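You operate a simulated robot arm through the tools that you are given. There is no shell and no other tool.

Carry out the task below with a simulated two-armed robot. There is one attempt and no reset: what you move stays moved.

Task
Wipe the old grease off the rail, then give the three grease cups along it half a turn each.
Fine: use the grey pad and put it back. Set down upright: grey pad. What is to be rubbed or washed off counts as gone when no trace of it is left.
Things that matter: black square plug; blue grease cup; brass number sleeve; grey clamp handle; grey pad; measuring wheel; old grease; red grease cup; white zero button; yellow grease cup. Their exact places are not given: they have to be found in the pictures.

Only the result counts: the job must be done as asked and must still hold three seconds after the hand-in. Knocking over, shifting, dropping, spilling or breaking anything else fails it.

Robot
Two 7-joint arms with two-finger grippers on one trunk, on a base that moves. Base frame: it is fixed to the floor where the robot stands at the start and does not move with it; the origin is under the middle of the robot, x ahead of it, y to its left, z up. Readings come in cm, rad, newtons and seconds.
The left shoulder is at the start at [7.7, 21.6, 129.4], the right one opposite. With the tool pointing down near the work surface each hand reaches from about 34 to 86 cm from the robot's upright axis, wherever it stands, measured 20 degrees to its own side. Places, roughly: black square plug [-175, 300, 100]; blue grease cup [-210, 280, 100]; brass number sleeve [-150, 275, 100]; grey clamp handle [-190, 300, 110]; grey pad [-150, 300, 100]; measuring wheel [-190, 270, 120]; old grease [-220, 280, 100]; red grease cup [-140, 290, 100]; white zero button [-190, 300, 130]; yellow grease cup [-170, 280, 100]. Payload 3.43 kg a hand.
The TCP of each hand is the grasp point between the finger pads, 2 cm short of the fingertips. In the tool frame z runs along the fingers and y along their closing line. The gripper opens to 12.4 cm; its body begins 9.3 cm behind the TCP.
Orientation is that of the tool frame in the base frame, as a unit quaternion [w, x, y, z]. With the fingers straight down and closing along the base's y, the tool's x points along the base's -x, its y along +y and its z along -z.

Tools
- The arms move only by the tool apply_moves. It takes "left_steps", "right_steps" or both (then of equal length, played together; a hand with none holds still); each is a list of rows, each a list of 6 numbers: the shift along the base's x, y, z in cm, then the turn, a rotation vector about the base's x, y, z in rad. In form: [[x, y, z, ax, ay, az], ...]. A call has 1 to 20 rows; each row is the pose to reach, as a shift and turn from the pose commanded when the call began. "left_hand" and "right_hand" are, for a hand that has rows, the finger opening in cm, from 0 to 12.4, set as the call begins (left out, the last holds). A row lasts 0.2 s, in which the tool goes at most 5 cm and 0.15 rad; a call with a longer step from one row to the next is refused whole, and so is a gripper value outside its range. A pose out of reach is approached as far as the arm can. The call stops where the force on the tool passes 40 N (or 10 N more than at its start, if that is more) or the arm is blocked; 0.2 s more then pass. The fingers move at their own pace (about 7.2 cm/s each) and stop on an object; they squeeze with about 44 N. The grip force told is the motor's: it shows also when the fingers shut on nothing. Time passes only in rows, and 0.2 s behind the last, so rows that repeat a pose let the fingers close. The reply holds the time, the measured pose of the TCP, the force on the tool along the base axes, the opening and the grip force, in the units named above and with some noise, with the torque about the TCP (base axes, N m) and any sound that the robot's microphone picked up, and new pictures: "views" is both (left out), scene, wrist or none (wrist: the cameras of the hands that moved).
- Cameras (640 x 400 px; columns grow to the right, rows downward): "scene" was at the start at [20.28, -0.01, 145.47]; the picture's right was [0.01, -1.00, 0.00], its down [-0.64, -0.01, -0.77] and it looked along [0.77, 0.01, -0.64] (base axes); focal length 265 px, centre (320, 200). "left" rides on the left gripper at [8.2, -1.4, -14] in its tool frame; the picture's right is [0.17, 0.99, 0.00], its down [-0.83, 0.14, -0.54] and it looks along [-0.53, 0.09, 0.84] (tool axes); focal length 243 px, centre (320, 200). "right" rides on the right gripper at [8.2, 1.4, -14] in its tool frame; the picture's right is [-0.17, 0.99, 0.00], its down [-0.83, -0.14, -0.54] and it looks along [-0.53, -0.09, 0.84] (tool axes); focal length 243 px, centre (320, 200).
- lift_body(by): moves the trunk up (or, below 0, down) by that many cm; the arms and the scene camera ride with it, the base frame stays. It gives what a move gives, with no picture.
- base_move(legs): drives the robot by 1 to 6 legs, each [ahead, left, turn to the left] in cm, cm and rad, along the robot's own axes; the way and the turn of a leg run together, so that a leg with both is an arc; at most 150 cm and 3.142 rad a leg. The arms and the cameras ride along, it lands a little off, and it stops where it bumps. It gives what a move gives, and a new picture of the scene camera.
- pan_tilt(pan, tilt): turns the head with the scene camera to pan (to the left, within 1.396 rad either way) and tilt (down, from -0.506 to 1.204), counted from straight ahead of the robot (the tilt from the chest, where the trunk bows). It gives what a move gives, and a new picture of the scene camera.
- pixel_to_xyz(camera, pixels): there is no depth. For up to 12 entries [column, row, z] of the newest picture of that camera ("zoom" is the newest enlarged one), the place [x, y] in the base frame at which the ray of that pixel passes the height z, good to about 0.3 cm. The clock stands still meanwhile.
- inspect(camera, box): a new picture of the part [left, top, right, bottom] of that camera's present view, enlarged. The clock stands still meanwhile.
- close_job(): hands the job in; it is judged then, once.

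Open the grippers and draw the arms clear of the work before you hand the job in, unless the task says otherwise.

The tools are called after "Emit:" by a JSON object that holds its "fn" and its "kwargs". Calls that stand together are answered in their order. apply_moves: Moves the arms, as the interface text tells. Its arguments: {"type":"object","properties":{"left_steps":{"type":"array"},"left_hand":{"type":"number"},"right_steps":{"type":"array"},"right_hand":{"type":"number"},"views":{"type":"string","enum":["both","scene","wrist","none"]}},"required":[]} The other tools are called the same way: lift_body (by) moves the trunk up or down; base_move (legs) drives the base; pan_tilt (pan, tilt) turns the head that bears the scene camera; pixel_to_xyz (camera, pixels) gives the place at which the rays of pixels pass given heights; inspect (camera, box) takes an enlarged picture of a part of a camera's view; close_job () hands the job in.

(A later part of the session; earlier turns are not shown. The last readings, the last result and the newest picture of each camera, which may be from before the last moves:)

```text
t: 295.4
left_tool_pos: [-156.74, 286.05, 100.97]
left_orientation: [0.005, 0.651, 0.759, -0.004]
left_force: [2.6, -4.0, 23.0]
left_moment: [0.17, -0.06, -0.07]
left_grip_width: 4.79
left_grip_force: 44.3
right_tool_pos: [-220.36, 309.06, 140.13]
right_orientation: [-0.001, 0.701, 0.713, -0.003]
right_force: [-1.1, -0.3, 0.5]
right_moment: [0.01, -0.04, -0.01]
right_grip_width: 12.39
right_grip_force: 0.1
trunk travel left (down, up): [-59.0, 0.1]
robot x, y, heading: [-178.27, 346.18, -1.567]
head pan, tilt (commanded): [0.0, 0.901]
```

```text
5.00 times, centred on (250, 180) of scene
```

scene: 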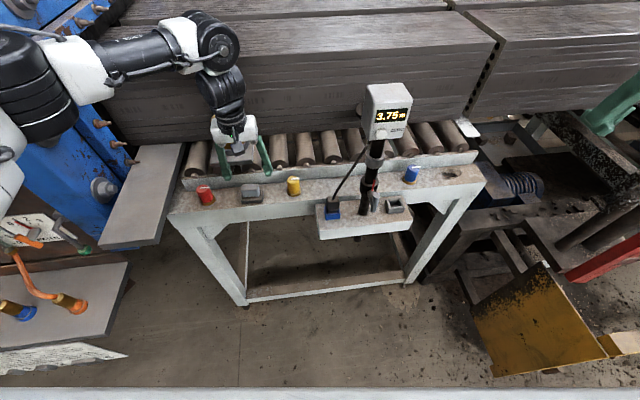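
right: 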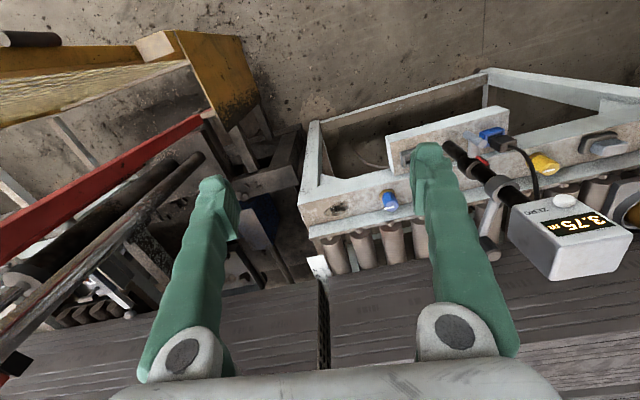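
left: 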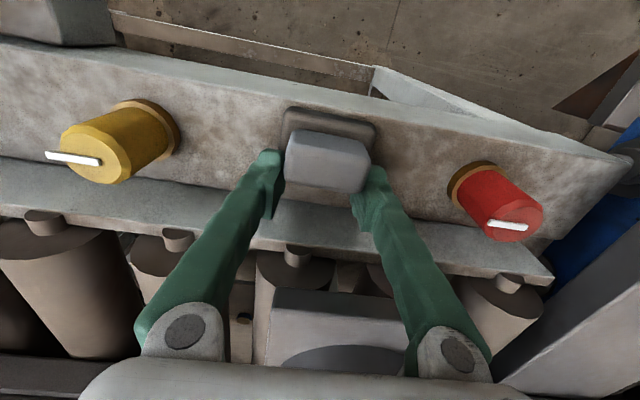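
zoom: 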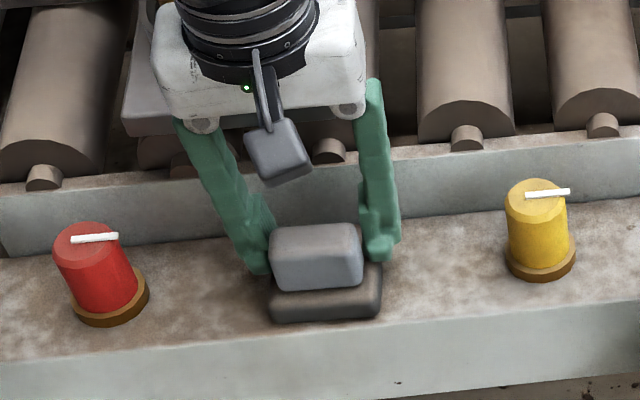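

Gripped at 4.8 cm with 44 N. I lift the pad gently a few cm and check.

Emit:
{"fn": "apply_moves", "kwargs": {"left_steps": [[0, 0, 1, 0, 0, 0], [0, 0, 2, 0, 0, 0], [0, 1, 4, 0, 0, 0], [0, 2, 6, 0, 0, 0], [0, 3, 8, 0, 0, 0]], "views": "both"}}

Emit:
{"fn": "inspect", "kwargs": {"camera": "scene", "box": [190, 120, 310, 220]}}

```text
t: 296.6
left_tool_pos: [-156.53, 289.47, 108.66]
left_orientation: [0.004, 0.651, 0.759, -0.001]
left_force: [-0.5, 0.6, -0.6]
left_moment: [0.01, -0.01, -0.02]
left_grip_width: 4.82
left_grip_force: 44.4
right_tool_pos: [-220.32, 308.85, 139.99]
right_orientation: [-0.001, 0.701, 0.713, -0.003]
right_force: [0.7, -0.4, -0.2]
right_moment: [0.01, 0.03, -0.01]
right_grip_width: 12.43
right_grip_force: 0.1
trunk travel left (down, up): [-59.0, 0.1]
robot x, y, heading: [-178.26, 346.36, -1.563]
head pan, tilt (commanded): [0.0, 0.901]
```

scene: 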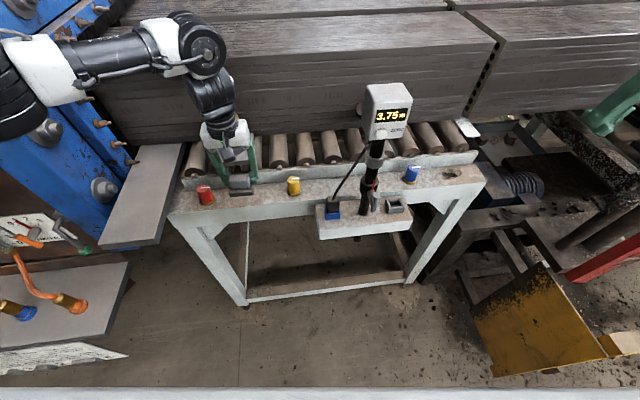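
left: 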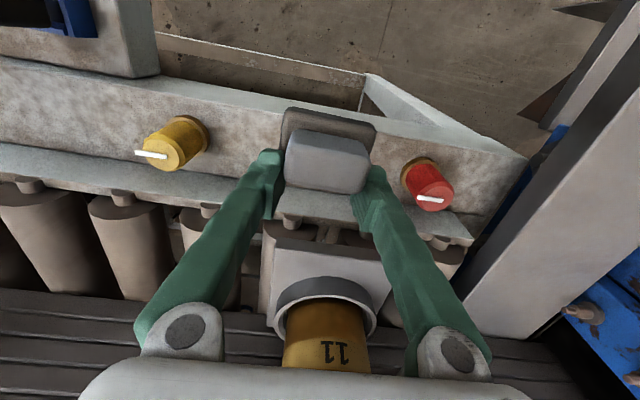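

```text
4.00 times, centred on (250, 170) of scene
```

zoom: 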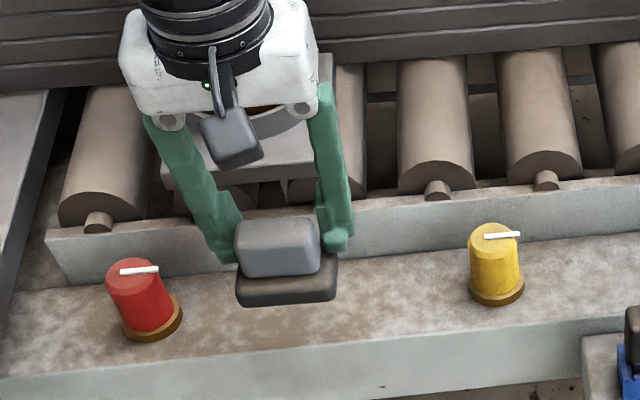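

The whole pad is held. But the left arm cannot reach the grease without driving into the fence area, so I set the pad back down at its place and will take it with the right hand instead, whose reach covers both after a small base shift.

Emit:
{"fn": "apply_moves", "kwargs": {"left_steps": [[-0.2, -1.5, -3, 0, 0, 0], [-0.4, -3.0, -5.5, 0, 0, 0], [-0.4, -3.0, -7.2, 0, 0, 0], [-0.4, -3.0, -7.8, 0, 0, 0], [-0.4, -3.0, -7.9, 0, 0, 0]], "views": "none"}}

Emit:
{"fn": "inspect", "kwargs": {"camera": "scene", "box": [190, 140, 310, 220]}}

```text
t: 297.8
left_tool_pos: [-156.9, 286.29, 100.98]
left_orientation: [0.004, 0.651, 0.759, -0.004]
left_force: [1.8, 1.2, 10.7]
left_moment: [0.04, -0.06, 0.01]
left_grip_width: 4.83
left_grip_force: 43.9
right_tool_pos: [-220.34, 309.03, 140.13]
right_orientation: [-0.001, 0.701, 0.714, -0.003]
right_force: [-0.8, -0.4, -0.1]
right_moment: [-0.01, -0.04, 0.02]
right_grip_width: 12.4
right_grip_force: 0.1
trunk travel left (down, up): [-59.0, 0.1]
robot x, y, heading: [-177.85, 346.39, -1.561]
head pan, tilt (commanded): [0.0, 0.901]
```

```text
5.00 times, centred on (250, 180) of scene
```

zoom: 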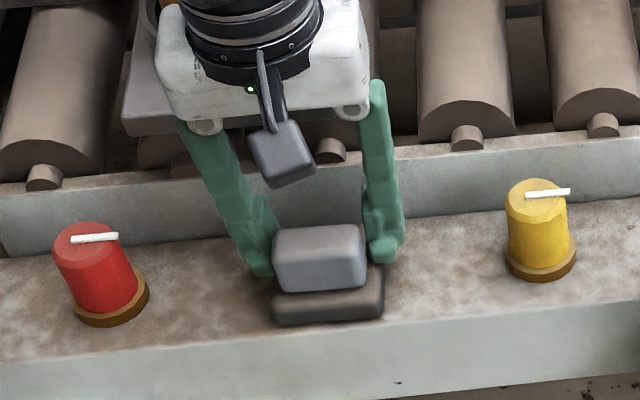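

The pad rests on the rail again (10.7 N upward). I open and lift straight off, then retreat the left hand to its side.

Emit:
{"fn": "apply_moves", "kwargs": {"left_steps": [[0, 0, 0, 0, 0, 0], [0, 0, 0, 0, 0, 0], [0, 0, 1.5, 0, 0, 0], [0, 0, 4.5, 0, 0, 0], [0, 1, 8, 0, 0, 0], [1, 3, 12, 0, 0, 0], [3, 5, 16, 0, 0, 0], [5, 7, 20, 0, 0, 0], [7, 9, 24, 0, 0, 0], [9, 11, 28, 0, 0, 0], [11, 14, 31, 0, 0, 0], [13, 17, 34, 0, 0, 0], [15, 20, 37, 0, 0, 0], [16, 22, 40, 0, 0, 0]], "left_hand": 8.5, "views": "both"}}

Emit:
{"fn": "inspect", "kwargs": {"camera": "scene", "box": [190, 140, 310, 220]}}

```text
t: 300.8
left_tool_pos: [-141.39, 308.37, 140.82]
left_orientation: [0.002, 0.651, 0.759, -0.002]
left_force: [-0.8, 0.1, 0.1]
left_moment: [0.0, 0.01, -0.01]
left_grip_width: 8.5
left_grip_force: 0.1
right_tool_pos: [-220.46, 309.09, 140.02]
right_orientation: [0.0, 0.7, 0.714, -0.003]
right_force: [1.0, 0.5, -0.3]
right_moment: [-0.02, -0.01, -0.01]
right_grip_width: 12.41
right_grip_force: 0.1
trunk travel left (down, up): [-59.0, 0.1]
robot x, y, heading: [-178.33, 346.21, -1.562]
head pan, tilt (commanded): [0.0, 0.901]
```

scene: 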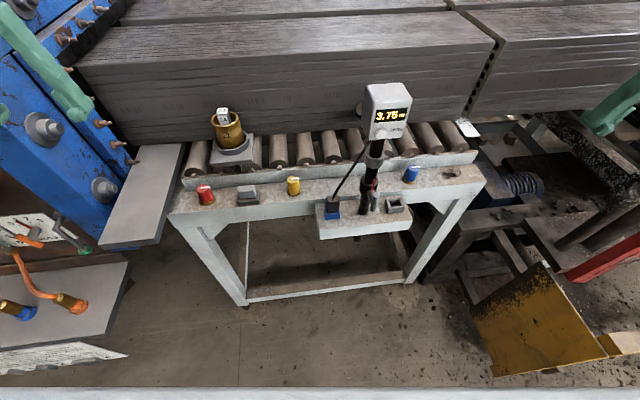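
left: 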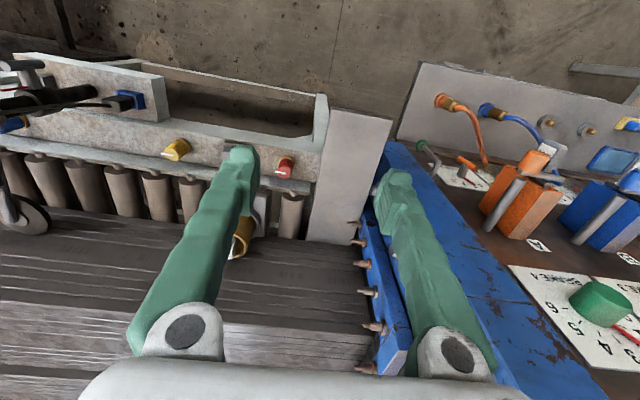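

```text
5.00 times, centred on (250, 180) of scene
```

zoom: 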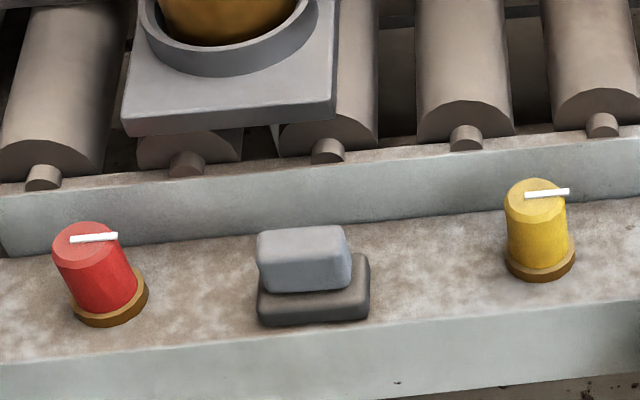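

The left hand sits next to the blue frame, so I won't shift the base that way; I try the right hand's inward reach from here, going low in front of the measuring head.

Emit:
{"fn": "apply_moves", "kwargs": {"right_steps": [[0, 0, -4.5, 0, 0, 0.02], [0, 0, -9, 0, 0, 0.04], [0, 0, -13.5, 0, 0, 0.06], [0, 0, -18, 0, 0, 0.08], [0.5, 0, -22.5, 0, 0, 0.1], [1, 0, -26, 0, 0, 0.125], [5, 0, -26, 0, 0, 0.125], [9.5, 0, -26, 0, 0, 0.125]], "right_hand": 8.5, "views": "both"}}

```text
t: 302.6
left_tool_pos: [-141.17, 308.04, 140.63]
left_orientation: [0.002, 0.65, 0.76, -0.002]
left_force: [-0.4, -0.4, 0.0]
left_moment: [0.02, 0.04, 0.02]
left_grip_width: 8.49
left_grip_force: 0.0
right_tool_pos: [-210.65, 308.71, 114.14]
right_orientation: [-0.003, 0.655, 0.756, -0.002]
right_force: [0.7, -0.1, -0.6]
right_moment: [-0.02, 0.01, -0.01]
right_grip_width: 8.48
right_grip_force: 0.1
trunk travel left (down, up): [-59.0, 0.1]
robot x, y, heading: [-178.25, 346.54, -1.567]
head pan, tilt (commanded): [0.0, 0.901]
```

scene: 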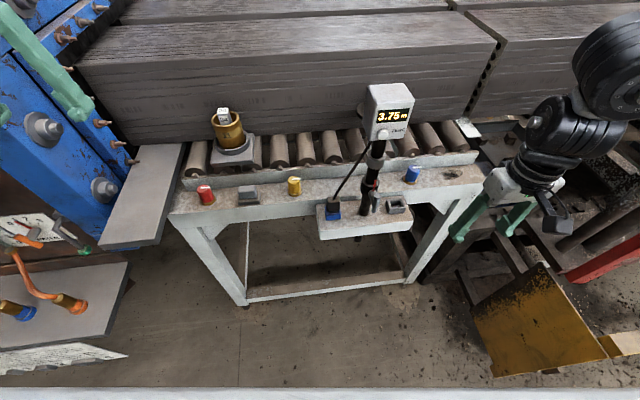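
right: 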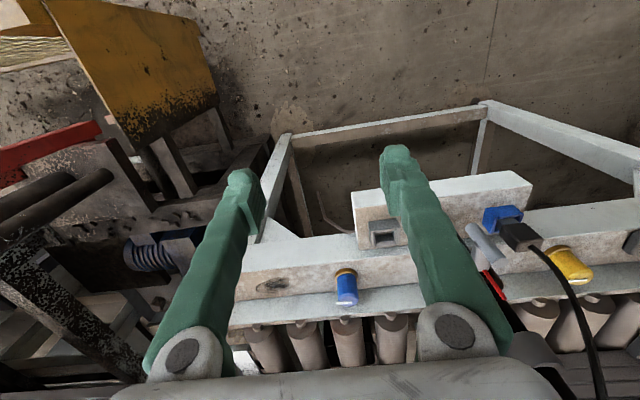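

The right hand is at (−210.7, 308.7, 114). I continue toward +x at y≈311, in front of the head (front at y≈298).

Emit:
{"fn": "apply_moves", "kwargs": {"right_steps": [[2, 2, 0, 0, 0, 0], [6, 2.5, 0, 0, 0, 0], [10, 2.5, 0, 0, 0, 0], [14, 2.5, 0, 0, 0, 0], [18, 2.5, 0, 0, 0, 0], [22, 2.5, 0, 0, 0, 0]], "views": "both"}}

```text
t: 304.0
left_tool_pos: [-141.17, 307.96, 140.59]
left_orientation: [0.001, 0.651, 0.759, -0.002]
left_force: [0.0, -0.8, -0.6]
left_moment: [0.04, 0.04, 0.01]
left_grip_width: 8.49
left_grip_force: 0.0
right_tool_pos: [-192.28, 304.66, 114.51]
right_orientation: [-0.003, 0.655, 0.756, -0.003]
right_force: [0.1, 0.0, 1.1]
right_moment: [0.04, 0.04, 0.01]
right_grip_width: 8.47
right_grip_force: 0.0
right hand out of reach, approached as far as the arm can: row 3, 4, 5, 6
trunk travel left (down, up): [-59.0, 0.1]
robot x, y, heading: [-178.15, 346.48, -1.566]
head pan, tilt (commanded): [0.0, 0.901]
```

scene: 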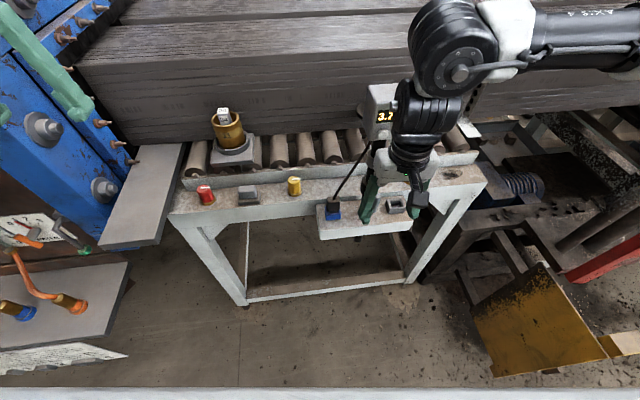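
right: 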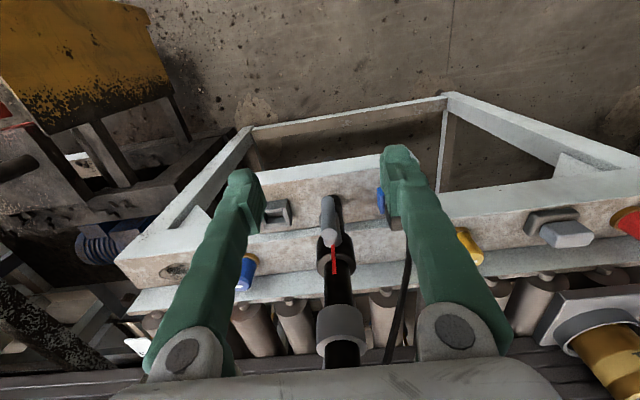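

The right hand is at its minimum reach directly in front of the head with only a little clearance, so this way is too tight. I back it out along the same line and park it again; I'll carry the pad with the left hand and bring the base round instead.

Emit:
{"fn": "apply_moves", "kwargs": {"right_steps": [[-4, 0, 0, 0, 0, 0], [-8, 0, 0, 0, 0, 0], [-12, 0.5, 0, 0, 0, 0], [-16, 1.5, 0, 0, 0, 0], [-20, 3, 0, 0, 0, 0], [-22, 4, 4, 0, 0, 0], [-23, 4, 8.5, 0, 0, 0], [-23, 4, 13, 0, 0, 0], [-23, 4, 17.5, 0, 0, 0], [-23, 4, 22, 0, 0, 0], [-23, 4, 26, 0, 0, 0]], "views": "both"}}

```text
t: 306.4
left_tool_pos: [-141.37, 308.25, 140.68]
left_orientation: [0.004, 0.651, 0.759, -0.003]
left_force: [-0.1, 0.3, -0.4]
left_moment: [-0.05, 0.01, -0.03]
left_grip_width: 8.46
left_grip_force: 0.1
right_tool_pos: [-215.8, 308.72, 140.93]
right_orientation: [0.0, 0.655, 0.756, -0.002]
right_force: [0.1, 0.3, -0.8]
right_moment: [-0.04, 0.04, 0.01]
right_grip_width: 8.47
right_grip_force: 0.0
trunk travel left (down, up): [-59.0, 0.1]
robot x, y, heading: [-178.12, 346.32, -1.564]
head pan, tilt (commanded): [0.0, 0.901]
```

scene: 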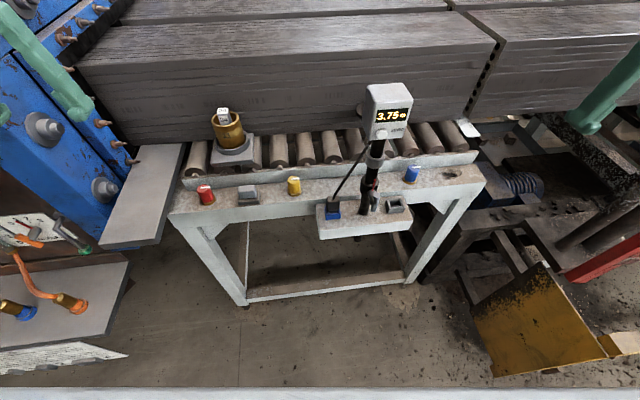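
right: 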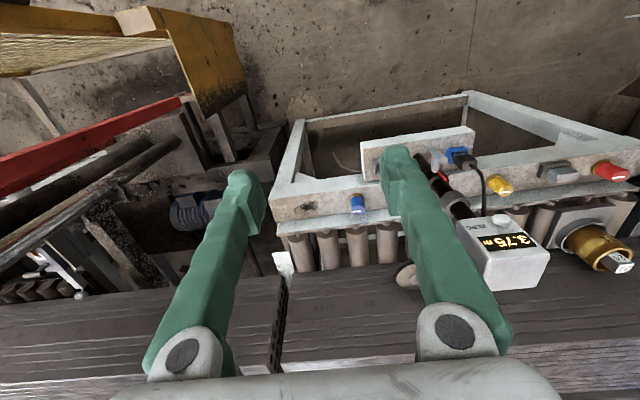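

Device undisturbed. I bring the left hand back over the pad (now about x=−156.1).

Emit:
{"fn": "apply_moves", "kwargs": {"left_steps": [[-1.6, -2.4, -3, 0, 0, 0], [-3.3, -4.9, -6.2, 0, 0, 0], [-4.9, -7.3, -9.5, 0, 0, 0], [-6.6, -9.8, -12.8, 0, 0, 0], [-8.2, -12.2, -16.1, 0, 0, 0], [-9.9, -14.7, -19.4, 0, 0, 0], [-11.5, -17.1, -22.7, 0, 0, 0], [-13.1, -19.5, -26, 0, 0, 0], [-14.8, -22, -29.3, 0, 0, 0], [-14.8, -22, -33, 0, 0, 0], [-14.8, -22, -36, 0, 0, 0]], "left_hand": 8.5, "views": "wrist"}}

Emit:
{"fn": "inspect", "kwargs": {"camera": "scene", "box": [190, 140, 310, 220]}}

```text
t: 308.8
left_tool_pos: [-156.07, 286.12, 104.75]
left_orientation: [0.003, 0.651, 0.759, -0.002]
left_force: [0.6, -0.9, 0.4]
left_moment: [0.02, 0.04, -0.01]
left_grip_width: 8.47
left_grip_force: 0.0
right_tool_pos: [-215.87, 308.74, 140.88]
right_orientation: [-0.002, 0.655, 0.756, -0.002]
right_force: [0.1, -0.4, 1.1]
right_moment: [-0.02, 0.01, 0.02]
right_grip_width: 8.5
right_grip_force: 0.1
trunk travel left (down, up): [-59.0, 0.1]
robot x, y, heading: [-178.78, 346.48, -1.563]
head pan, tilt (commanded): [0.0, 0.901]
```

left: 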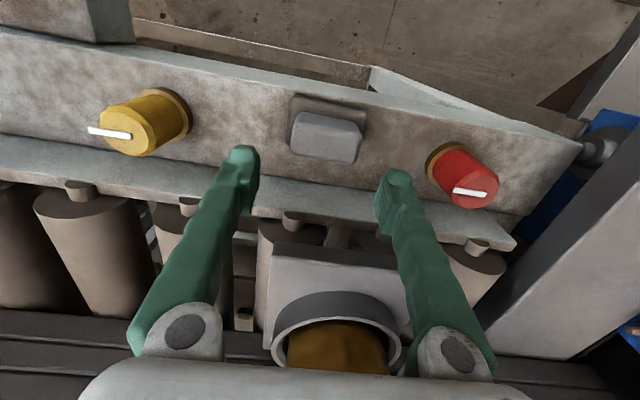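

```text
5.00 times, centred on (250, 180) of scene
```

zoom: 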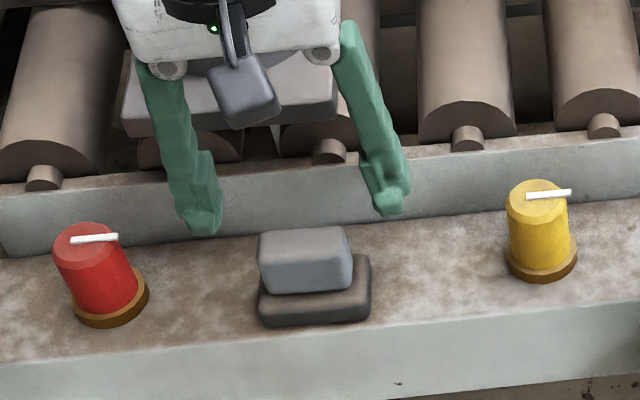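

I check the block's centre in this view at its true height.

Emit:
{"fn": "pixel_to_xyz", "kwargs": {"camera": "left", "pixels": [[325, 140, 100.4], [293, 128, 100.4], [361, 142, 100.4], [357, 162, 100.4], [290, 150, 100.4], [243, 155, 102.7], [397, 176, 102.7]]}}

Emit:
{"fn": "inspect", "kwargs": {"camera": "left", "box": [230, 80, 430, 210]}}

```text
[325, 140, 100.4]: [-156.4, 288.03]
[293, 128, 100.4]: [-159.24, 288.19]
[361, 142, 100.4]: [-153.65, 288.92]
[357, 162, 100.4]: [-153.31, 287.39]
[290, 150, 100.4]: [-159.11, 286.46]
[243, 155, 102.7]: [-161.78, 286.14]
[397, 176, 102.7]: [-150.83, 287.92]
```

```text
3.08 times, centred on (330, 145) of left
```

zoom: 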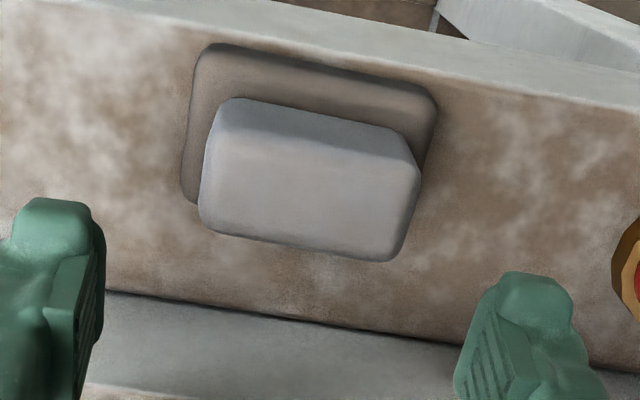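

The block centre is really at (−156.3, 287.6). I shift +1.4 cm in y, lower to z≈100.9 and close.

Emit:
{"fn": "apply_moves", "kwargs": {"left_steps": [[-0.2, 1.4, -1, 0, 0, 0], [-0.2, 1.4, -2.5, 0, 0, 0], [-0.2, 1.4, -3.7, 0, 0, 0], [-0.2, 1.4, -3.7, 0, 0, 0]], "views": "none"}}

Emit:
{"fn": "apply_moves", "kwargs": {"left_steps": [[0, 0, 0, 0, 0, 0], [0, 0, 0, 0, 0, 0], [0, 0, 0, 0, 0, 0], [0, 0, 0, 0, 0, 0]], "left_hand": 3, "views": "wrist"}}

Emit:
{"fn": "inspect", "kwargs": {"camera": "scene", "box": [190, 140, 310, 220]}}

```text
t: 309.8
left_tool_pos: [-156.21, 287.74, 101.19]
left_orientation: [0.004, 0.651, 0.759, -0.003]
left_force: [-0.3, 0.7, 0.2]
left_moment: [-0.01, 0.01, -0.01]
left_grip_width: 8.48
left_grip_force: 0.0
right_tool_pos: [-215.96, 308.66, 140.76]
right_orientation: [-0.001, 0.655, 0.756, -0.003]
right_force: [-1.1, -1.1, 0.2]
right_moment: [-0.03, -0.02, 0.01]
right_grip_width: 8.48
right_grip_force: 0.0
trunk travel left (down, up): [-59.0, 0.1]
robot x, y, heading: [-178.52, 346.32, -1.563]
head pan, tilt (commanded): [0.0, 0.901]
```

```text
t: 310.8
left_tool_pos: [-156.23, 287.57, 101.2]
left_orientation: [0.003, 0.651, 0.759, -0.003]
left_force: [-0.4, -0.2, 0.0]
left_moment: [0.01, -0.02, -0.01]
left_grip_width: 4.85
left_grip_force: 44.3
right_tool_pos: [-216.0, 308.72, 140.76]
right_orientation: [-0.002, 0.655, 0.756, -0.003]
right_force: [-0.5, 0.0, -0.6]
right_moment: [0.0, 0.01, 0.01]
right_grip_width: 8.5
right_grip_force: 0.1
trunk travel left (down, up): [-59.0, 0.1]
robot x, y, heading: [-178.06, 346.22, -1.561]
head pan, tilt (commanded): [0.0, 0.901]
```

left: 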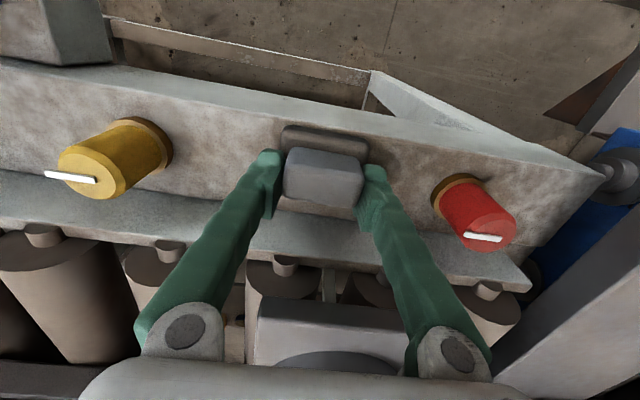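

```text
5.00 times, centred on (250, 180) of scene
```

zoom: 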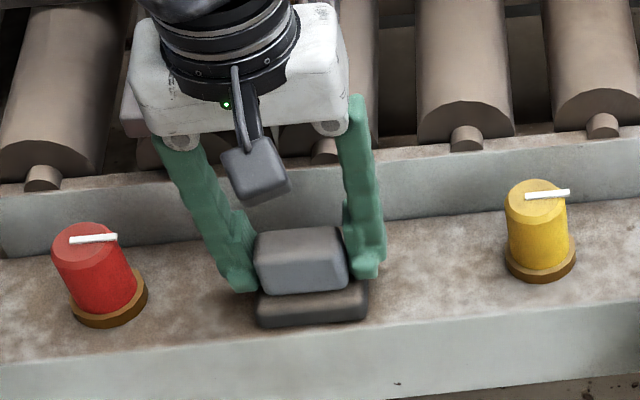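

Clean grip (4.85 cm, 44 N, no side load). I lift the pad and draw it back to y≈303.

Emit:
{"fn": "apply_moves", "kwargs": {"left_steps": [[0, 0, 2, 0, 0, 0], [0, 0, 5, 0, 0, 0], [0, 1, 9, 0, 0, 0], [0, 3, 12.5, 0, 0, 0], [0, 7, 14.5, 0, 0, 0], [0, 11, 15, 0, 0, 0], [0, 15, 15, 0, 0, 0]], "views": "both"}}

```text
t: 312.4
left_tool_pos: [-155.32, 300.94, 115.84]
left_orientation: [0.002, 0.652, 0.758, -0.002]
left_force: [0.1, -0.2, -0.2]
left_moment: [-0.02, -0.02, 0.0]
left_grip_width: 4.84
left_grip_force: 43.9
left hand out of reach, approached as far as the arm can: row 7
right_tool_pos: [-215.89, 308.63, 140.6]
right_orientation: [-0.001, 0.654, 0.756, -0.003]
right_force: [0.2, -0.7, 0.3]
right_moment: [-0.01, 0.03, -0.02]
right_grip_width: 8.47
right_grip_force: 0.0
trunk travel left (down, up): [-59.0, 0.1]
robot x, y, heading: [-178.08, 346.38, -1.567]
head pan, tilt (commanded): [0.0, 0.901]
```

scene: 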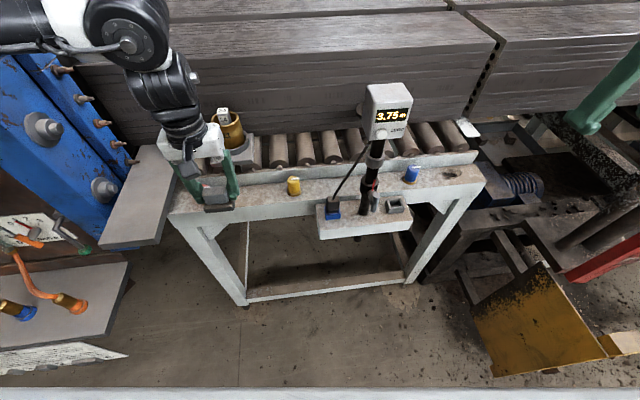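
left: 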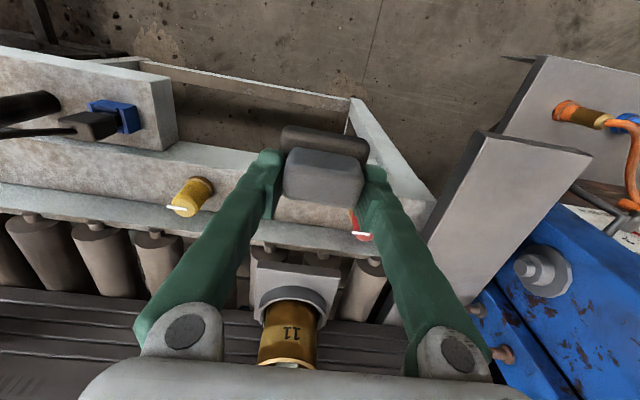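

Pad secured. I back the base off 22 cm, slide 19 cm right and turn 0.4 rad right so that the left arm faces the grease.

Emit:
{"fn": "base_move", "kwargs": {"legs": [[-22, 0, 0], [0, -19, 0], [0, 0, -0.4]]}}

Emit:
{"fn": "pan_tilt", "kwargs": {"pan": -0.3, "tilt": 0.7}}

```text
t: 318.7
left_tool_pos: [-193.81, 316.79, 115.81]
left_orientation: [0.001, 0.788, 0.616, -0.001]
left_force: [-0.5, 0.6, -0.5]
left_moment: [-0.04, -0.02, -0.02]
left_grip_width: 4.86
left_grip_force: 43.9
right_tool_pos: [-246.98, 347.24, 140.7]
right_orientation: [-0.002, 0.79, 0.613, -0.002]
right_force: [-0.4, 0.1, 0.3]
right_moment: [-0.06, 0.0, -0.02]
right_grip_width: 8.46
right_grip_force: 0.2
trunk travel left (down, up): [-59.0, 0.1]
robot x, y, heading: [-197.71, 367.52, -1.951]
head pan, tilt (commanded): [0.0, 0.901]
```

scene: 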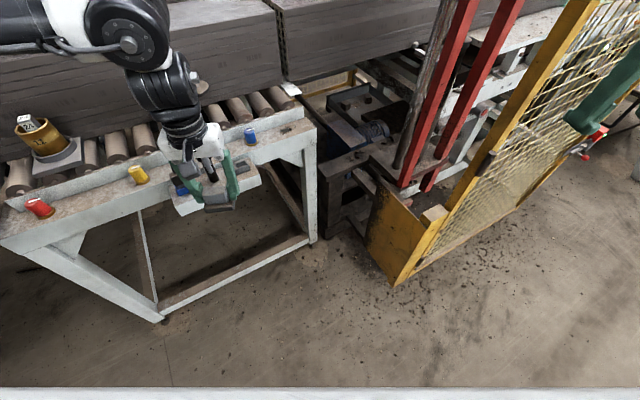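

```text
t: 319.5
left_tool_pos: [-193.78, 316.6, 115.92]
left_orientation: [0.001, 0.788, 0.616, -0.002]
left_force: [0.2, 0.0, -1.4]
left_moment: [-0.01, 0.01, 0.01]
left_grip_width: 4.84
left_grip_force: 44.5
right_tool_pos: [-246.91, 347.21, 140.8]
right_orientation: [-0.002, 0.789, 0.614, -0.002]
right_force: [-0.1, -0.3, 0.4]
right_moment: [-0.01, 0.02, 0.01]
right_grip_width: 8.5
right_grip_force: 0.0
trunk travel left (down, up): [-59.0, 0.1]
robot x, y, heading: [-197.61, 367.49, -1.956]
head pan, tilt (commanded): [-0.3, 0.7]
```

scene: 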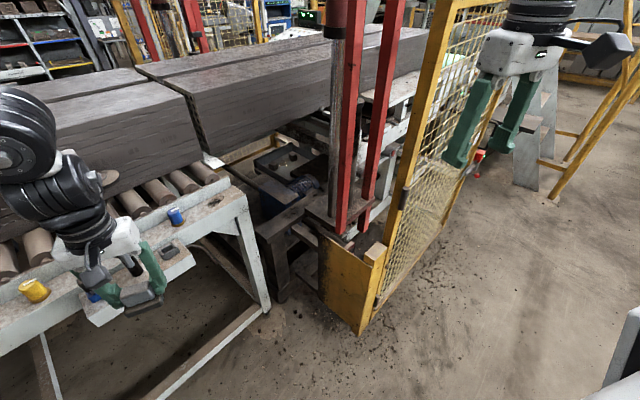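

I move the left hand (with the pad) to the right side of the head, at (−218, 310), turning it back to the rail's direction.

Emit:
{"fn": "apply_moves", "kwargs": {"left_steps": [[-4, -1, 0, 0, 0, 0.065], [-8, -2, 0, 0, 0, 0.13], [-12, -3, 0, 0, 0, 0.195], [-16, -4.2, 0, 0, 0, 0.26], [-20, -5.4, 0, 0, 0, 0.325], [-24, -6.5, 0, 0, 0, 0.386]], "views": "both"}}

```text
t: 320.9
left_tool_pos: [-218.34, 310.1, 115.53]
left_orientation: [0.003, 0.655, 0.756, -0.002]
left_force: [-0.4, -1.0, -0.9]
left_moment: [-0.01, -0.01, 0.03]
left_grip_width: 4.84
left_grip_force: 43.8
left hand out of reach, approached as far as the arm can: row 1, 2, 3, 4, 5
right_tool_pos: [-247.12, 347.41, 140.76]
right_orientation: [0.0, 0.79, 0.613, -0.001]
right_force: [0.0, 0.5, -0.1]
right_moment: [-0.01, -0.01, -0.02]
right_grip_width: 8.48
right_grip_force: 0.2
trunk travel left (down, up): [-59.0, 0.1]
robot x, y, heading: [-197.63, 367.73, -1.956]
head pan, tilt (commanded): [-0.3, 0.7]
```

scene: 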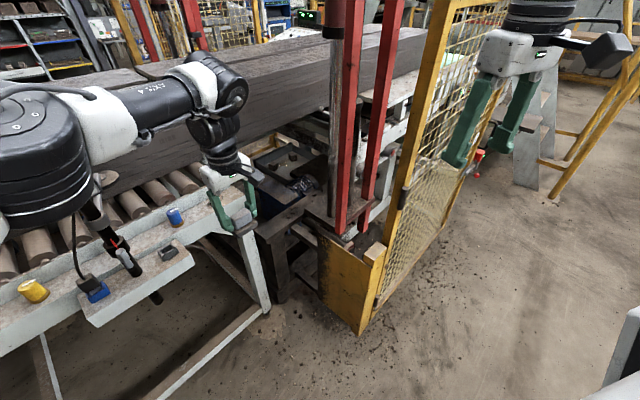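
left: 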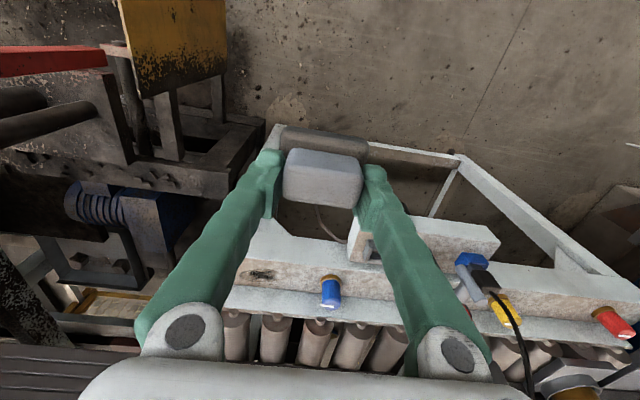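

To keep the left elbow clear of the head I turn the base a further 0.245 rad right before going in.

Emit:
{"fn": "base_move", "kwargs": {"legs": [[0, 0, -0.245]]}}

Emit:
{"fn": "pixel_to_xyz", "kwargs": {"camera": "scene", "pixels": [[320, 200, 0], [200, 330, 0]]}}

```text
t: 322.3
left_tool_pos: [-231.17, 316.47, 115.61]
left_orientation: [0.002, 0.741, 0.672, -0.002]
left_force: [-0.6, -0.6, -0.4]
left_moment: [0.0, 0.0, 0.02]
left_grip_width: 4.82
left_grip_force: 43.6
right_tool_pos: [-250.32, 359.39, 140.68]
right_orientation: [-0.001, 0.857, 0.515, -0.001]
right_force: [0.4, 0.8, 0.8]
right_moment: [0.04, 0.01, 0.01]
right_grip_width: 8.52
right_grip_force: 0.1
trunk travel left (down, up): [-59.0, 0.1]
robot x, y, heading: [-197.88, 367.17, -2.199]
head pan, tilt (commanded): [-0.3, 0.7]
```

scene: 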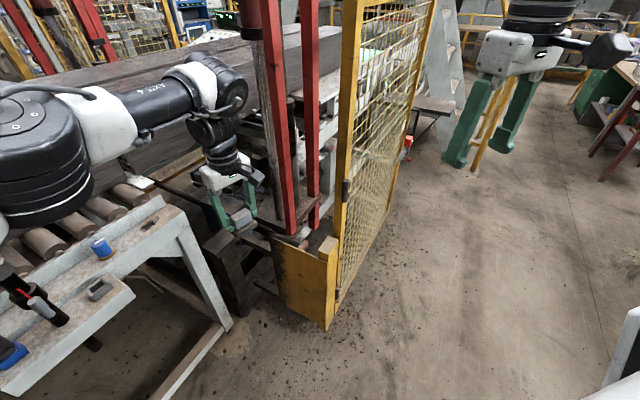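

```text
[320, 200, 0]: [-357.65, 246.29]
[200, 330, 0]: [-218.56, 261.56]
```

I bring the left hand back toward the robot's left, to about (−202, 309), aligned with the rail again.

Emit:
{"fn": "apply_moves", "kwargs": {"left_steps": [[4.2, -1, 0, 0, 0, 0.035], [8.4, -2, 0, 0, 0, 0.07], [12.6, -3, 0, 0, 0, 0.105], [16.8, -4, 0, 0, 0, 0.14], [21, -5, 0, 0, 0, 0.175], [25.2, -6, 0, 0, 0, 0.21], [28, -7, 0, 0, 0, 0.24]], "views": "both"}}

```text
t: 323.9
left_tool_pos: [-207.67, 302.08, 112.91]
left_orientation: [0.001, 0.679, 0.735, 0.001]
left_force: [-0.4, 0.5, 0.4]
left_moment: [-0.01, -0.03, 0.02]
left_grip_width: 4.81
left_grip_force: 44.1
left hand out of reach, approached as far as the arm can: row 1, 2, 3, 4, 5, 6, 7
right_tool_pos: [-250.31, 359.51, 140.78]
right_orientation: [-0.001, 0.857, 0.515, -0.002]
right_force: [-0.6, -0.2, 0.3]
right_moment: [-0.01, 0.02, 0.0]
right_grip_width: 8.49
right_grip_force: 0.0
trunk travel left (down, up): [-59.0, 0.1]
robot x, y, heading: [-197.68, 367.45, -2.193]
head pan, tilt (commanded): [-0.3, 0.7]
```

scene: 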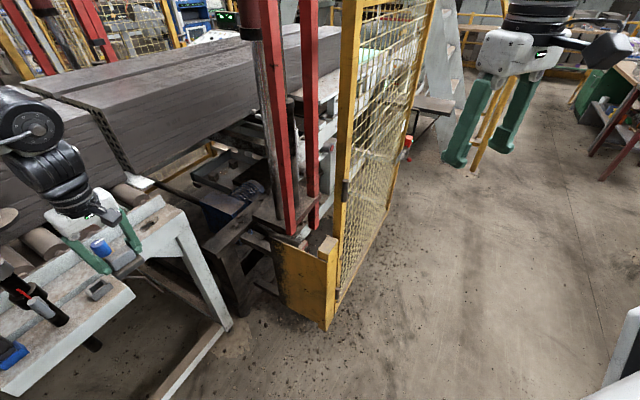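
left: 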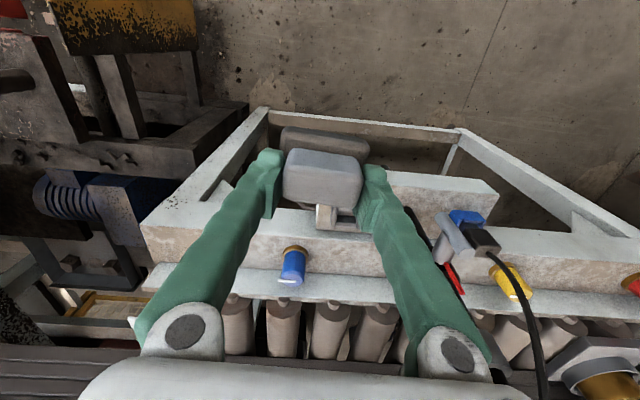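

The hand is at (−207.7, 302.1). Before driving in I look left at the elbow's clearance to the head.

Emit:
{"fn": "pan_tilt", "kwargs": {"pan": 0.4, "tilt": 0.75}}

```text
t: 325.0
left_tool_pos: [-207.49, 302.15, 112.87]
left_orientation: [0.0, 0.679, 0.734, -0.001]
left_force: [0.1, 0.2, -0.8]
left_moment: [-0.01, -0.01, -0.04]
left_grip_width: 4.85
left_grip_force: 43.8
right_tool_pos: [-250.2, 359.34, 140.91]
right_orientation: [-0.001, 0.858, 0.514, -0.002]
right_force: [0.3, -0.5, 0.2]
right_moment: [0.03, 0.02, -0.02]
right_grip_width: 8.52
right_grip_force: 0.0
trunk travel left (down, up): [-59.0, 0.1]
robot x, y, heading: [-197.57, 367.54, -2.198]
head pan, tilt (commanded): [0.4, 0.75]
```

scene: 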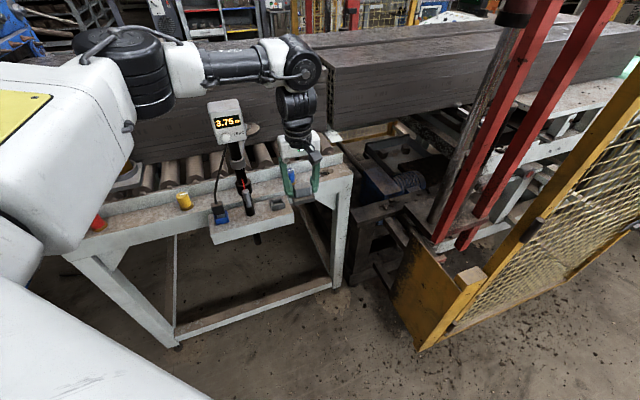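

The elbow is at about (−196, 314, z≈149) and moves away from the head as I drive. I go in 19 cm ahead and 5 cm right.

Emit:
{"fn": "base_move", "kwargs": {"legs": [[19.3, -5, 0]]}}

Emit:
{"fn": "apply_moves", "kwargs": {"left_steps": [[0, 0, 0, 0, 0, 0]], "views": "wrist"}}

```text
t: 326.8
left_tool_pos: [-222.37, 290.26, 113.0]
left_orientation: [0.001, 0.681, 0.732, -0.002]
left_force: [-0.8, 0.3, -0.3]
left_moment: [-0.02, 0.03, 0.0]
left_grip_width: 4.84
left_grip_force: 43.9
right_tool_pos: [-264.85, 347.82, 140.88]
right_orientation: [-0.002, 0.859, 0.512, -0.003]
right_force: [0.6, 0.1, 0.2]
right_moment: [-0.03, 0.04, 0.0]
right_grip_width: 8.48
right_grip_force: 0.0
trunk travel left (down, up): [-59.0, 0.1]
robot x, y, heading: [-212.22, 355.63, -2.195]
head pan, tilt (commanded): [0.4, 0.75]
```

scene: 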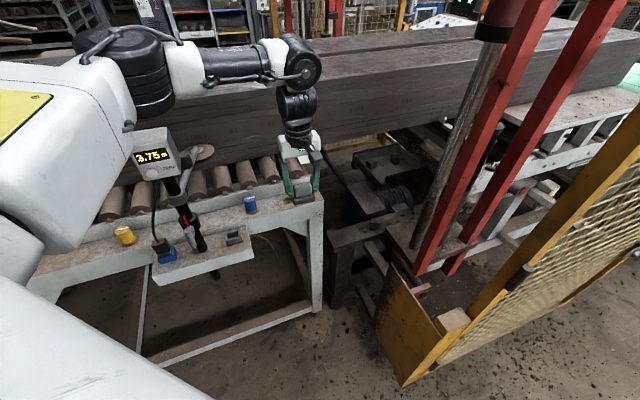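

```text
t: 327.2
left_tool_pos: [-222.62, 290.07, 112.79]
left_orientation: [0.001, 0.679, 0.734, -0.001]
left_force: [0.3, -0.3, -0.8]
left_moment: [-0.05, 0.02, 0.0]
left_grip_width: 4.82
left_grip_force: 43.6
right_tool_pos: [-265.0, 347.56, 140.98]
right_orientation: [-0.002, 0.859, 0.512, -0.003]
right_force: [-0.6, -0.4, 0.0]
right_moment: [-0.03, 0.02, -0.01]
right_grip_width: 8.49
right_grip_force: 0.0
trunk travel left (down, up): [-59.0, 0.1]
robot x, y, heading: [-212.76, 355.55, -2.197]
head pan, tilt (commanded): [0.4, 0.75]
```

left: 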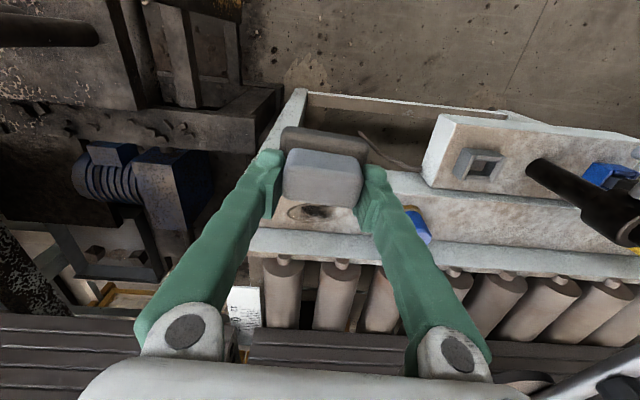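

The grease shows below the pad at (315,212). I locate it at rail height 96.9.

Emit:
{"fn": "pixel_to_xyz", "kwargs": {"camera": "left", "pixels": [[315, 212, 96.9], [290, 212, 96.9], [333, 212, 96.9], [250, 228, 96.9], [275, 232, 96.9], [350, 238, 96.9], [405, 172, 96.9], [420, 220, 103]]}}

Emit:
{"fn": "inspect", "kwargs": {"camera": "left", "box": [240, 150, 460, 290]}}

```text
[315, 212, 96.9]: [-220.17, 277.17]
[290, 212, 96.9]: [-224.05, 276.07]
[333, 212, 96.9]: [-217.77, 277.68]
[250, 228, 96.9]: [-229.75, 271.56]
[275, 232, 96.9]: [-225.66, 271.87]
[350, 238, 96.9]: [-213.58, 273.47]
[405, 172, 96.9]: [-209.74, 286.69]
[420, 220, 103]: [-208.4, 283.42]
```

```text
2.86 times, centred on (350, 220) of left
```

zoom: 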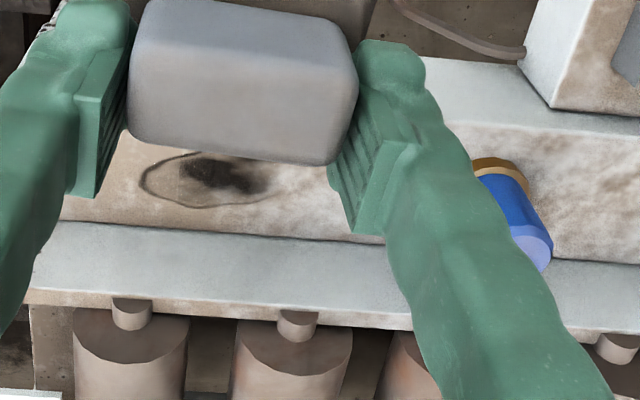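

Grease centre at (−221, 276.8), about ±3.5 by ±2.3 cm; the back plate starts at y≈272. I move the pad above it at z≈105.

Emit:
{"fn": "apply_moves", "kwargs": {"left_steps": [[0.4, -3.5, -1.5, 0, 0, 0.01], [0.8, -7, -3, 0, 0, 0.02], [1.2, -10.5, -5, 0, 0, 0.03], [1.6, -13.2, -7.5, 0, 0, 0.04], [1.6, -13.2, -7.5, 0, 0, 0.05]], "views": "both"}}

```text
t: 328.4
left_tool_pos: [-220.66, 276.69, 105.25]
left_orientation: [-0.002, 0.662, 0.75, -0.001]
left_force: [0.6, -0.1, -0.7]
left_moment: [-0.02, 0.04, 0.01]
left_grip_width: 4.88
left_grip_force: 43.9
right_tool_pos: [-264.69, 347.34, 140.99]
right_orientation: [-0.004, 0.858, 0.514, -0.004]
right_force: [0.6, 0.6, 0.8]
right_moment: [0.01, 0.03, -0.01]
right_grip_width: 8.5
right_grip_force: 0.0
trunk travel left (down, up): [-59.0, 0.1]
robot x, y, heading: [-212.13, 355.25, -2.199]
head pan, tilt (commanded): [0.4, 0.75]
```

scene: 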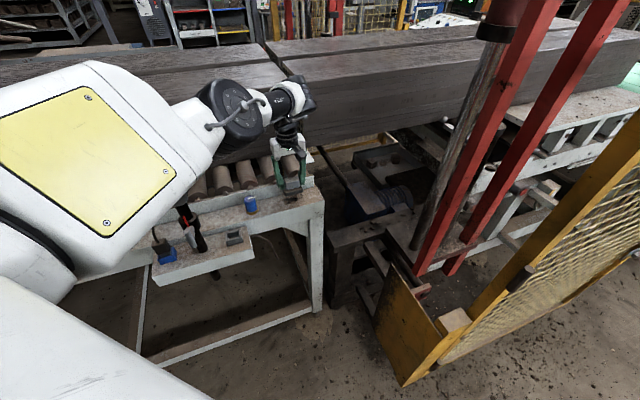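
left: 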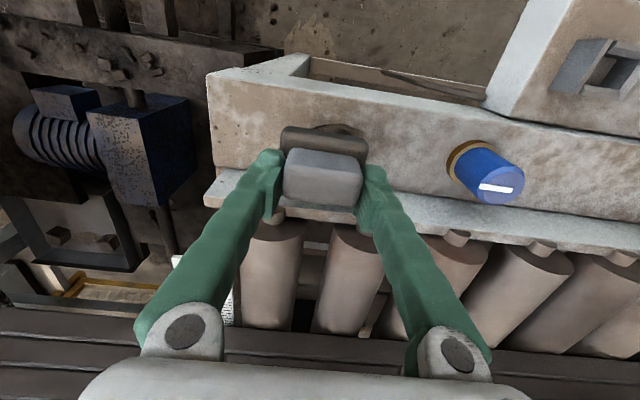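

The elbow now lies around x≈−220, well away from the head. I lower the pad onto the grease in small steps.

Emit:
{"fn": "apply_moves", "kwargs": {"left_steps": [[0, 0.1, -1.5, 0, 0, 0], [0, 0.1, -3, 0, 0, 0], [0, 0.1, -3.6, 0, 0, 0], [0, 0.1, -3.9, 0, 0, 0], [0, 0.1, -4.1, 0, 0, 0], [0, 0.1, -4.2, 0, 0, 0]], "views": "none"}}

```text
t: 329.8
left_tool_pos: [-221.05, 277.49, 101.65]
left_orientation: [0.0, 0.662, 0.75, -0.002]
left_force: [0.4, 0.5, -0.2]
left_moment: [0.0, 0.0, 0.02]
left_grip_width: 4.86
left_grip_force: 43.7
left hand out of reach, approached as far as the arm can: row 3, 4, 5, 6
right_tool_pos: [-265.1, 347.55, 140.76]
right_orientation: [-0.002, 0.858, 0.513, -0.002]
right_force: [-0.2, -0.7, 0.3]
right_moment: [-0.06, -0.02, -0.01]
right_grip_width: 8.49
right_grip_force: 0.0
trunk travel left (down, up): [-59.0, 0.1]
robot x, y, heading: [-212.41, 355.42, -2.207]
head pan, tilt (commanded): [0.4, 0.75]
```

The arm is fully stretched just above contact. I raise and draw back the pad, move the base 6 cm closer, and try again.

Emit:
{"fn": "apply_moves", "kwargs": {"left_steps": [[0, 0, 3, 0, 0, 0], [0, 2, 6, 0, 0, 0], [0, 5, 8, 0, 0, 0], [0, 8, 9, 0, 0, 0]], "views": "none"}}

Emit:
{"fn": "base_move", "kwargs": {"legs": [[6, 0, 0]]}}

```text
t: 330.8
left_tool_pos: [-221.07, 285.44, 110.75]
left_orientation: [0.001, 0.662, 0.75, -0.002]
left_force: [0.1, 0.1, -0.1]
left_moment: [-0.05, 0.02, 0.01]
left_grip_width: 4.82
left_grip_force: 44.0
right_tool_pos: [-265.1, 347.71, 140.84]
right_orientation: [-0.002, 0.859, 0.512, -0.002]
right_force: [-0.1, 0.4, -0.1]
right_moment: [-0.03, 0.03, 0.0]
right_grip_width: 8.5
right_grip_force: 0.1
trunk travel left (down, up): [-59.0, 0.1]
robot x, y, heading: [-212.24, 355.68, -2.196]
head pan, tilt (commanded): [0.4, 0.75]
```

```text
t: 331.8
left_tool_pos: [-224.17, 280.88, 110.99]
left_orientation: [0.0, 0.662, 0.749, -0.004]
left_force: [-0.7, 1.1, -1.0]
left_moment: [-0.05, 0.04, 0.0]
left_grip_width: 4.83
left_grip_force: 43.6
right_tool_pos: [-268.15, 343.17, 141.08]
right_orientation: [-0.001, 0.859, 0.513, -0.006]
right_force: [0.4, 0.0, 0.5]
right_moment: [-0.07, 0.07, -0.01]
right_grip_width: 8.51
right_grip_force: 0.1
trunk travel left (down, up): [-59.0, 0.1]
robot x, y, heading: [-216.31, 350.94, -2.202]
head pan, tilt (commanded): [0.4, 0.75]
```

scene: 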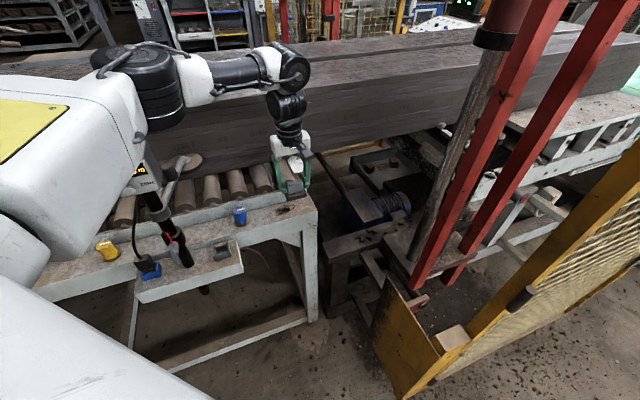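

Base is closer. I position above the grease and lower again.

Emit:
{"fn": "apply_moves", "kwargs": {"left_steps": [[1.6, -2, -2, 0, 0, 0], [3.2, -4, -5, 0, 0, 0], [3.2, -4, -7.5, 0, 0, 0], [3.2, -4, -9, 0, 0, 0], [3.2, -4, -9.4, 0, 0, 0], [3.2, -4, -9.7, 0, 0, 0], [3.2, -4, -9.9, 0, 0, 0]], "views": "both"}}

```text
t: 333.4
left_tool_pos: [-221.23, 276.45, 101.27]
left_orientation: [0.001, 0.662, 0.75, -0.005]
left_force: [4.0, -2.5, 32.0]
left_moment: [0.14, -0.36, 0.04]
left_grip_width: 4.83
left_grip_force: 44.4
right_tool_pos: [-268.44, 342.91, 141.0]
right_orientation: [0.0, 0.858, 0.513, -0.005]
right_force: [-0.6, 0.6, 0.0]
right_moment: [0.01, 0.02, 0.0]
right_grip_width: 8.5
right_grip_force: 0.1
trunk travel left (down, up): [-59.0, 0.1]
robot x, y, heading: [-215.99, 350.55, -2.196]
head pan, tilt (commanded): [0.4, 0.75]
```

scene: 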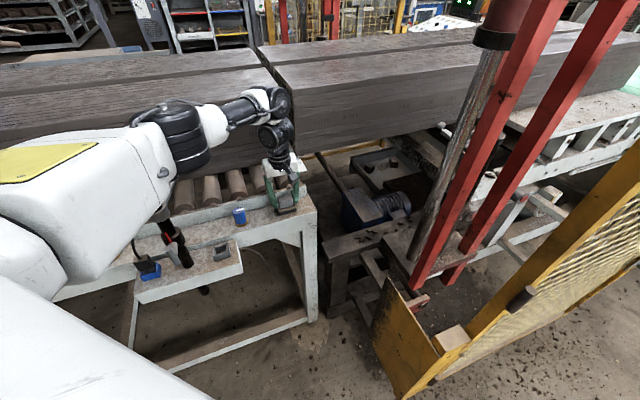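
left: 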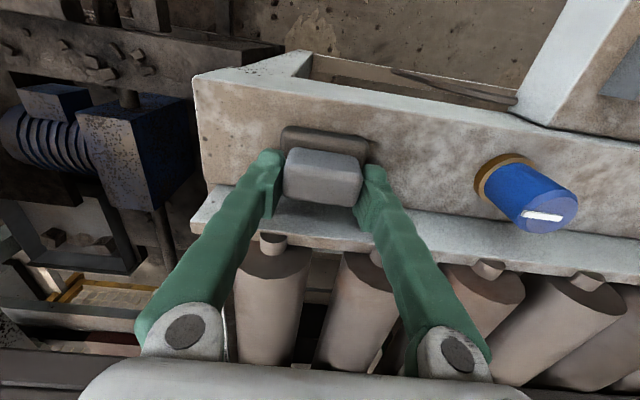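

The pad is in contact (32 N). I ease slightly and rub back and forth along the rail over the whole patch.

Emit:
{"fn": "apply_moves", "kwargs": {"left_steps": [[0, 0, 0.15, 0, 0, 0], [2, 0.3, 0.15, 0, 0, 0], [4, 0.6, 0.15, 0, 0, 0], [2, 0.3, 0.15, 0, 0, 0], [0, 0, 0.15, 0, 0, 0], [-2, -0.3, 0.15, 0, 0, 0], [-4, -0.6, 0.15, 0, 0, 0], [-2, -0.3, 0.15, 0, 0, 0], [0, 0, 0.15, 0, 0, 0], [0, 1.2, 0.15, 0, 0, 0], [2, 1.5, 0.15, 0, 0, 0], [4, 1.8, 0.15, 0, 0, 0], [2, 1.5, 0.15, 0, 0, 0], [0, 1.2, 0.15, 0, 0, 0], [-2, 0.9, 0.15, 0, 0, 0], [-4, 0.6, 0.15, 0, 0, 0], [-2, 0.9, 0.15, 0, 0, 0], [0, 1.2, 0.15, 0, 0, 0], [0, 0, 0.15, 0, 0, 0]], "views": "wrist"}}

```text
t: 334.2
left_tool_pos: [-219.71, 277.42, 101.39]
left_orientation: [0.002, 0.669, 0.743, -0.002]
left_force: [3.3, -0.1, 12.6]
left_moment: [0.08, -0.55, -0.03]
left_grip_width: 4.84
left_grip_force: 44.0
right_tool_pos: [-269.01, 343.28, 140.6]
right_orientation: [-0.001, 0.859, 0.512, -0.001]
right_force: [1.3, 0.5, -0.1]
right_moment: [0.12, 0.16, 0.01]
right_grip_width: 8.48
right_grip_force: 0.0
trunk travel left (down, up): [-59.0, 0.1]
robot x, y, heading: [-216.24, 350.82, -2.2]
head pan, tilt (commanded): [0.4, 0.75]
stopped in row 3 (left hand): the force on the tool passed its limit at 45 N (the readings are from after the stop); the commanded pose is now the measured one
```

left: 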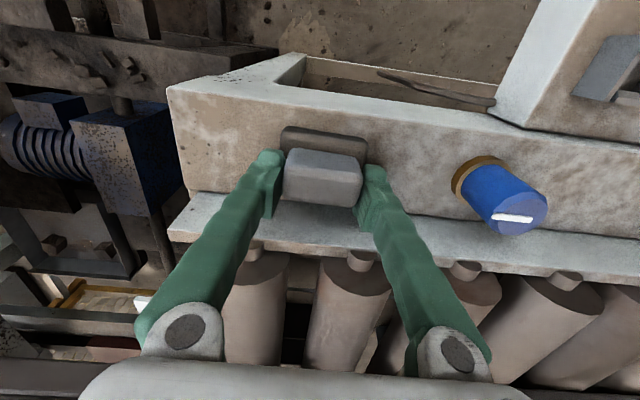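

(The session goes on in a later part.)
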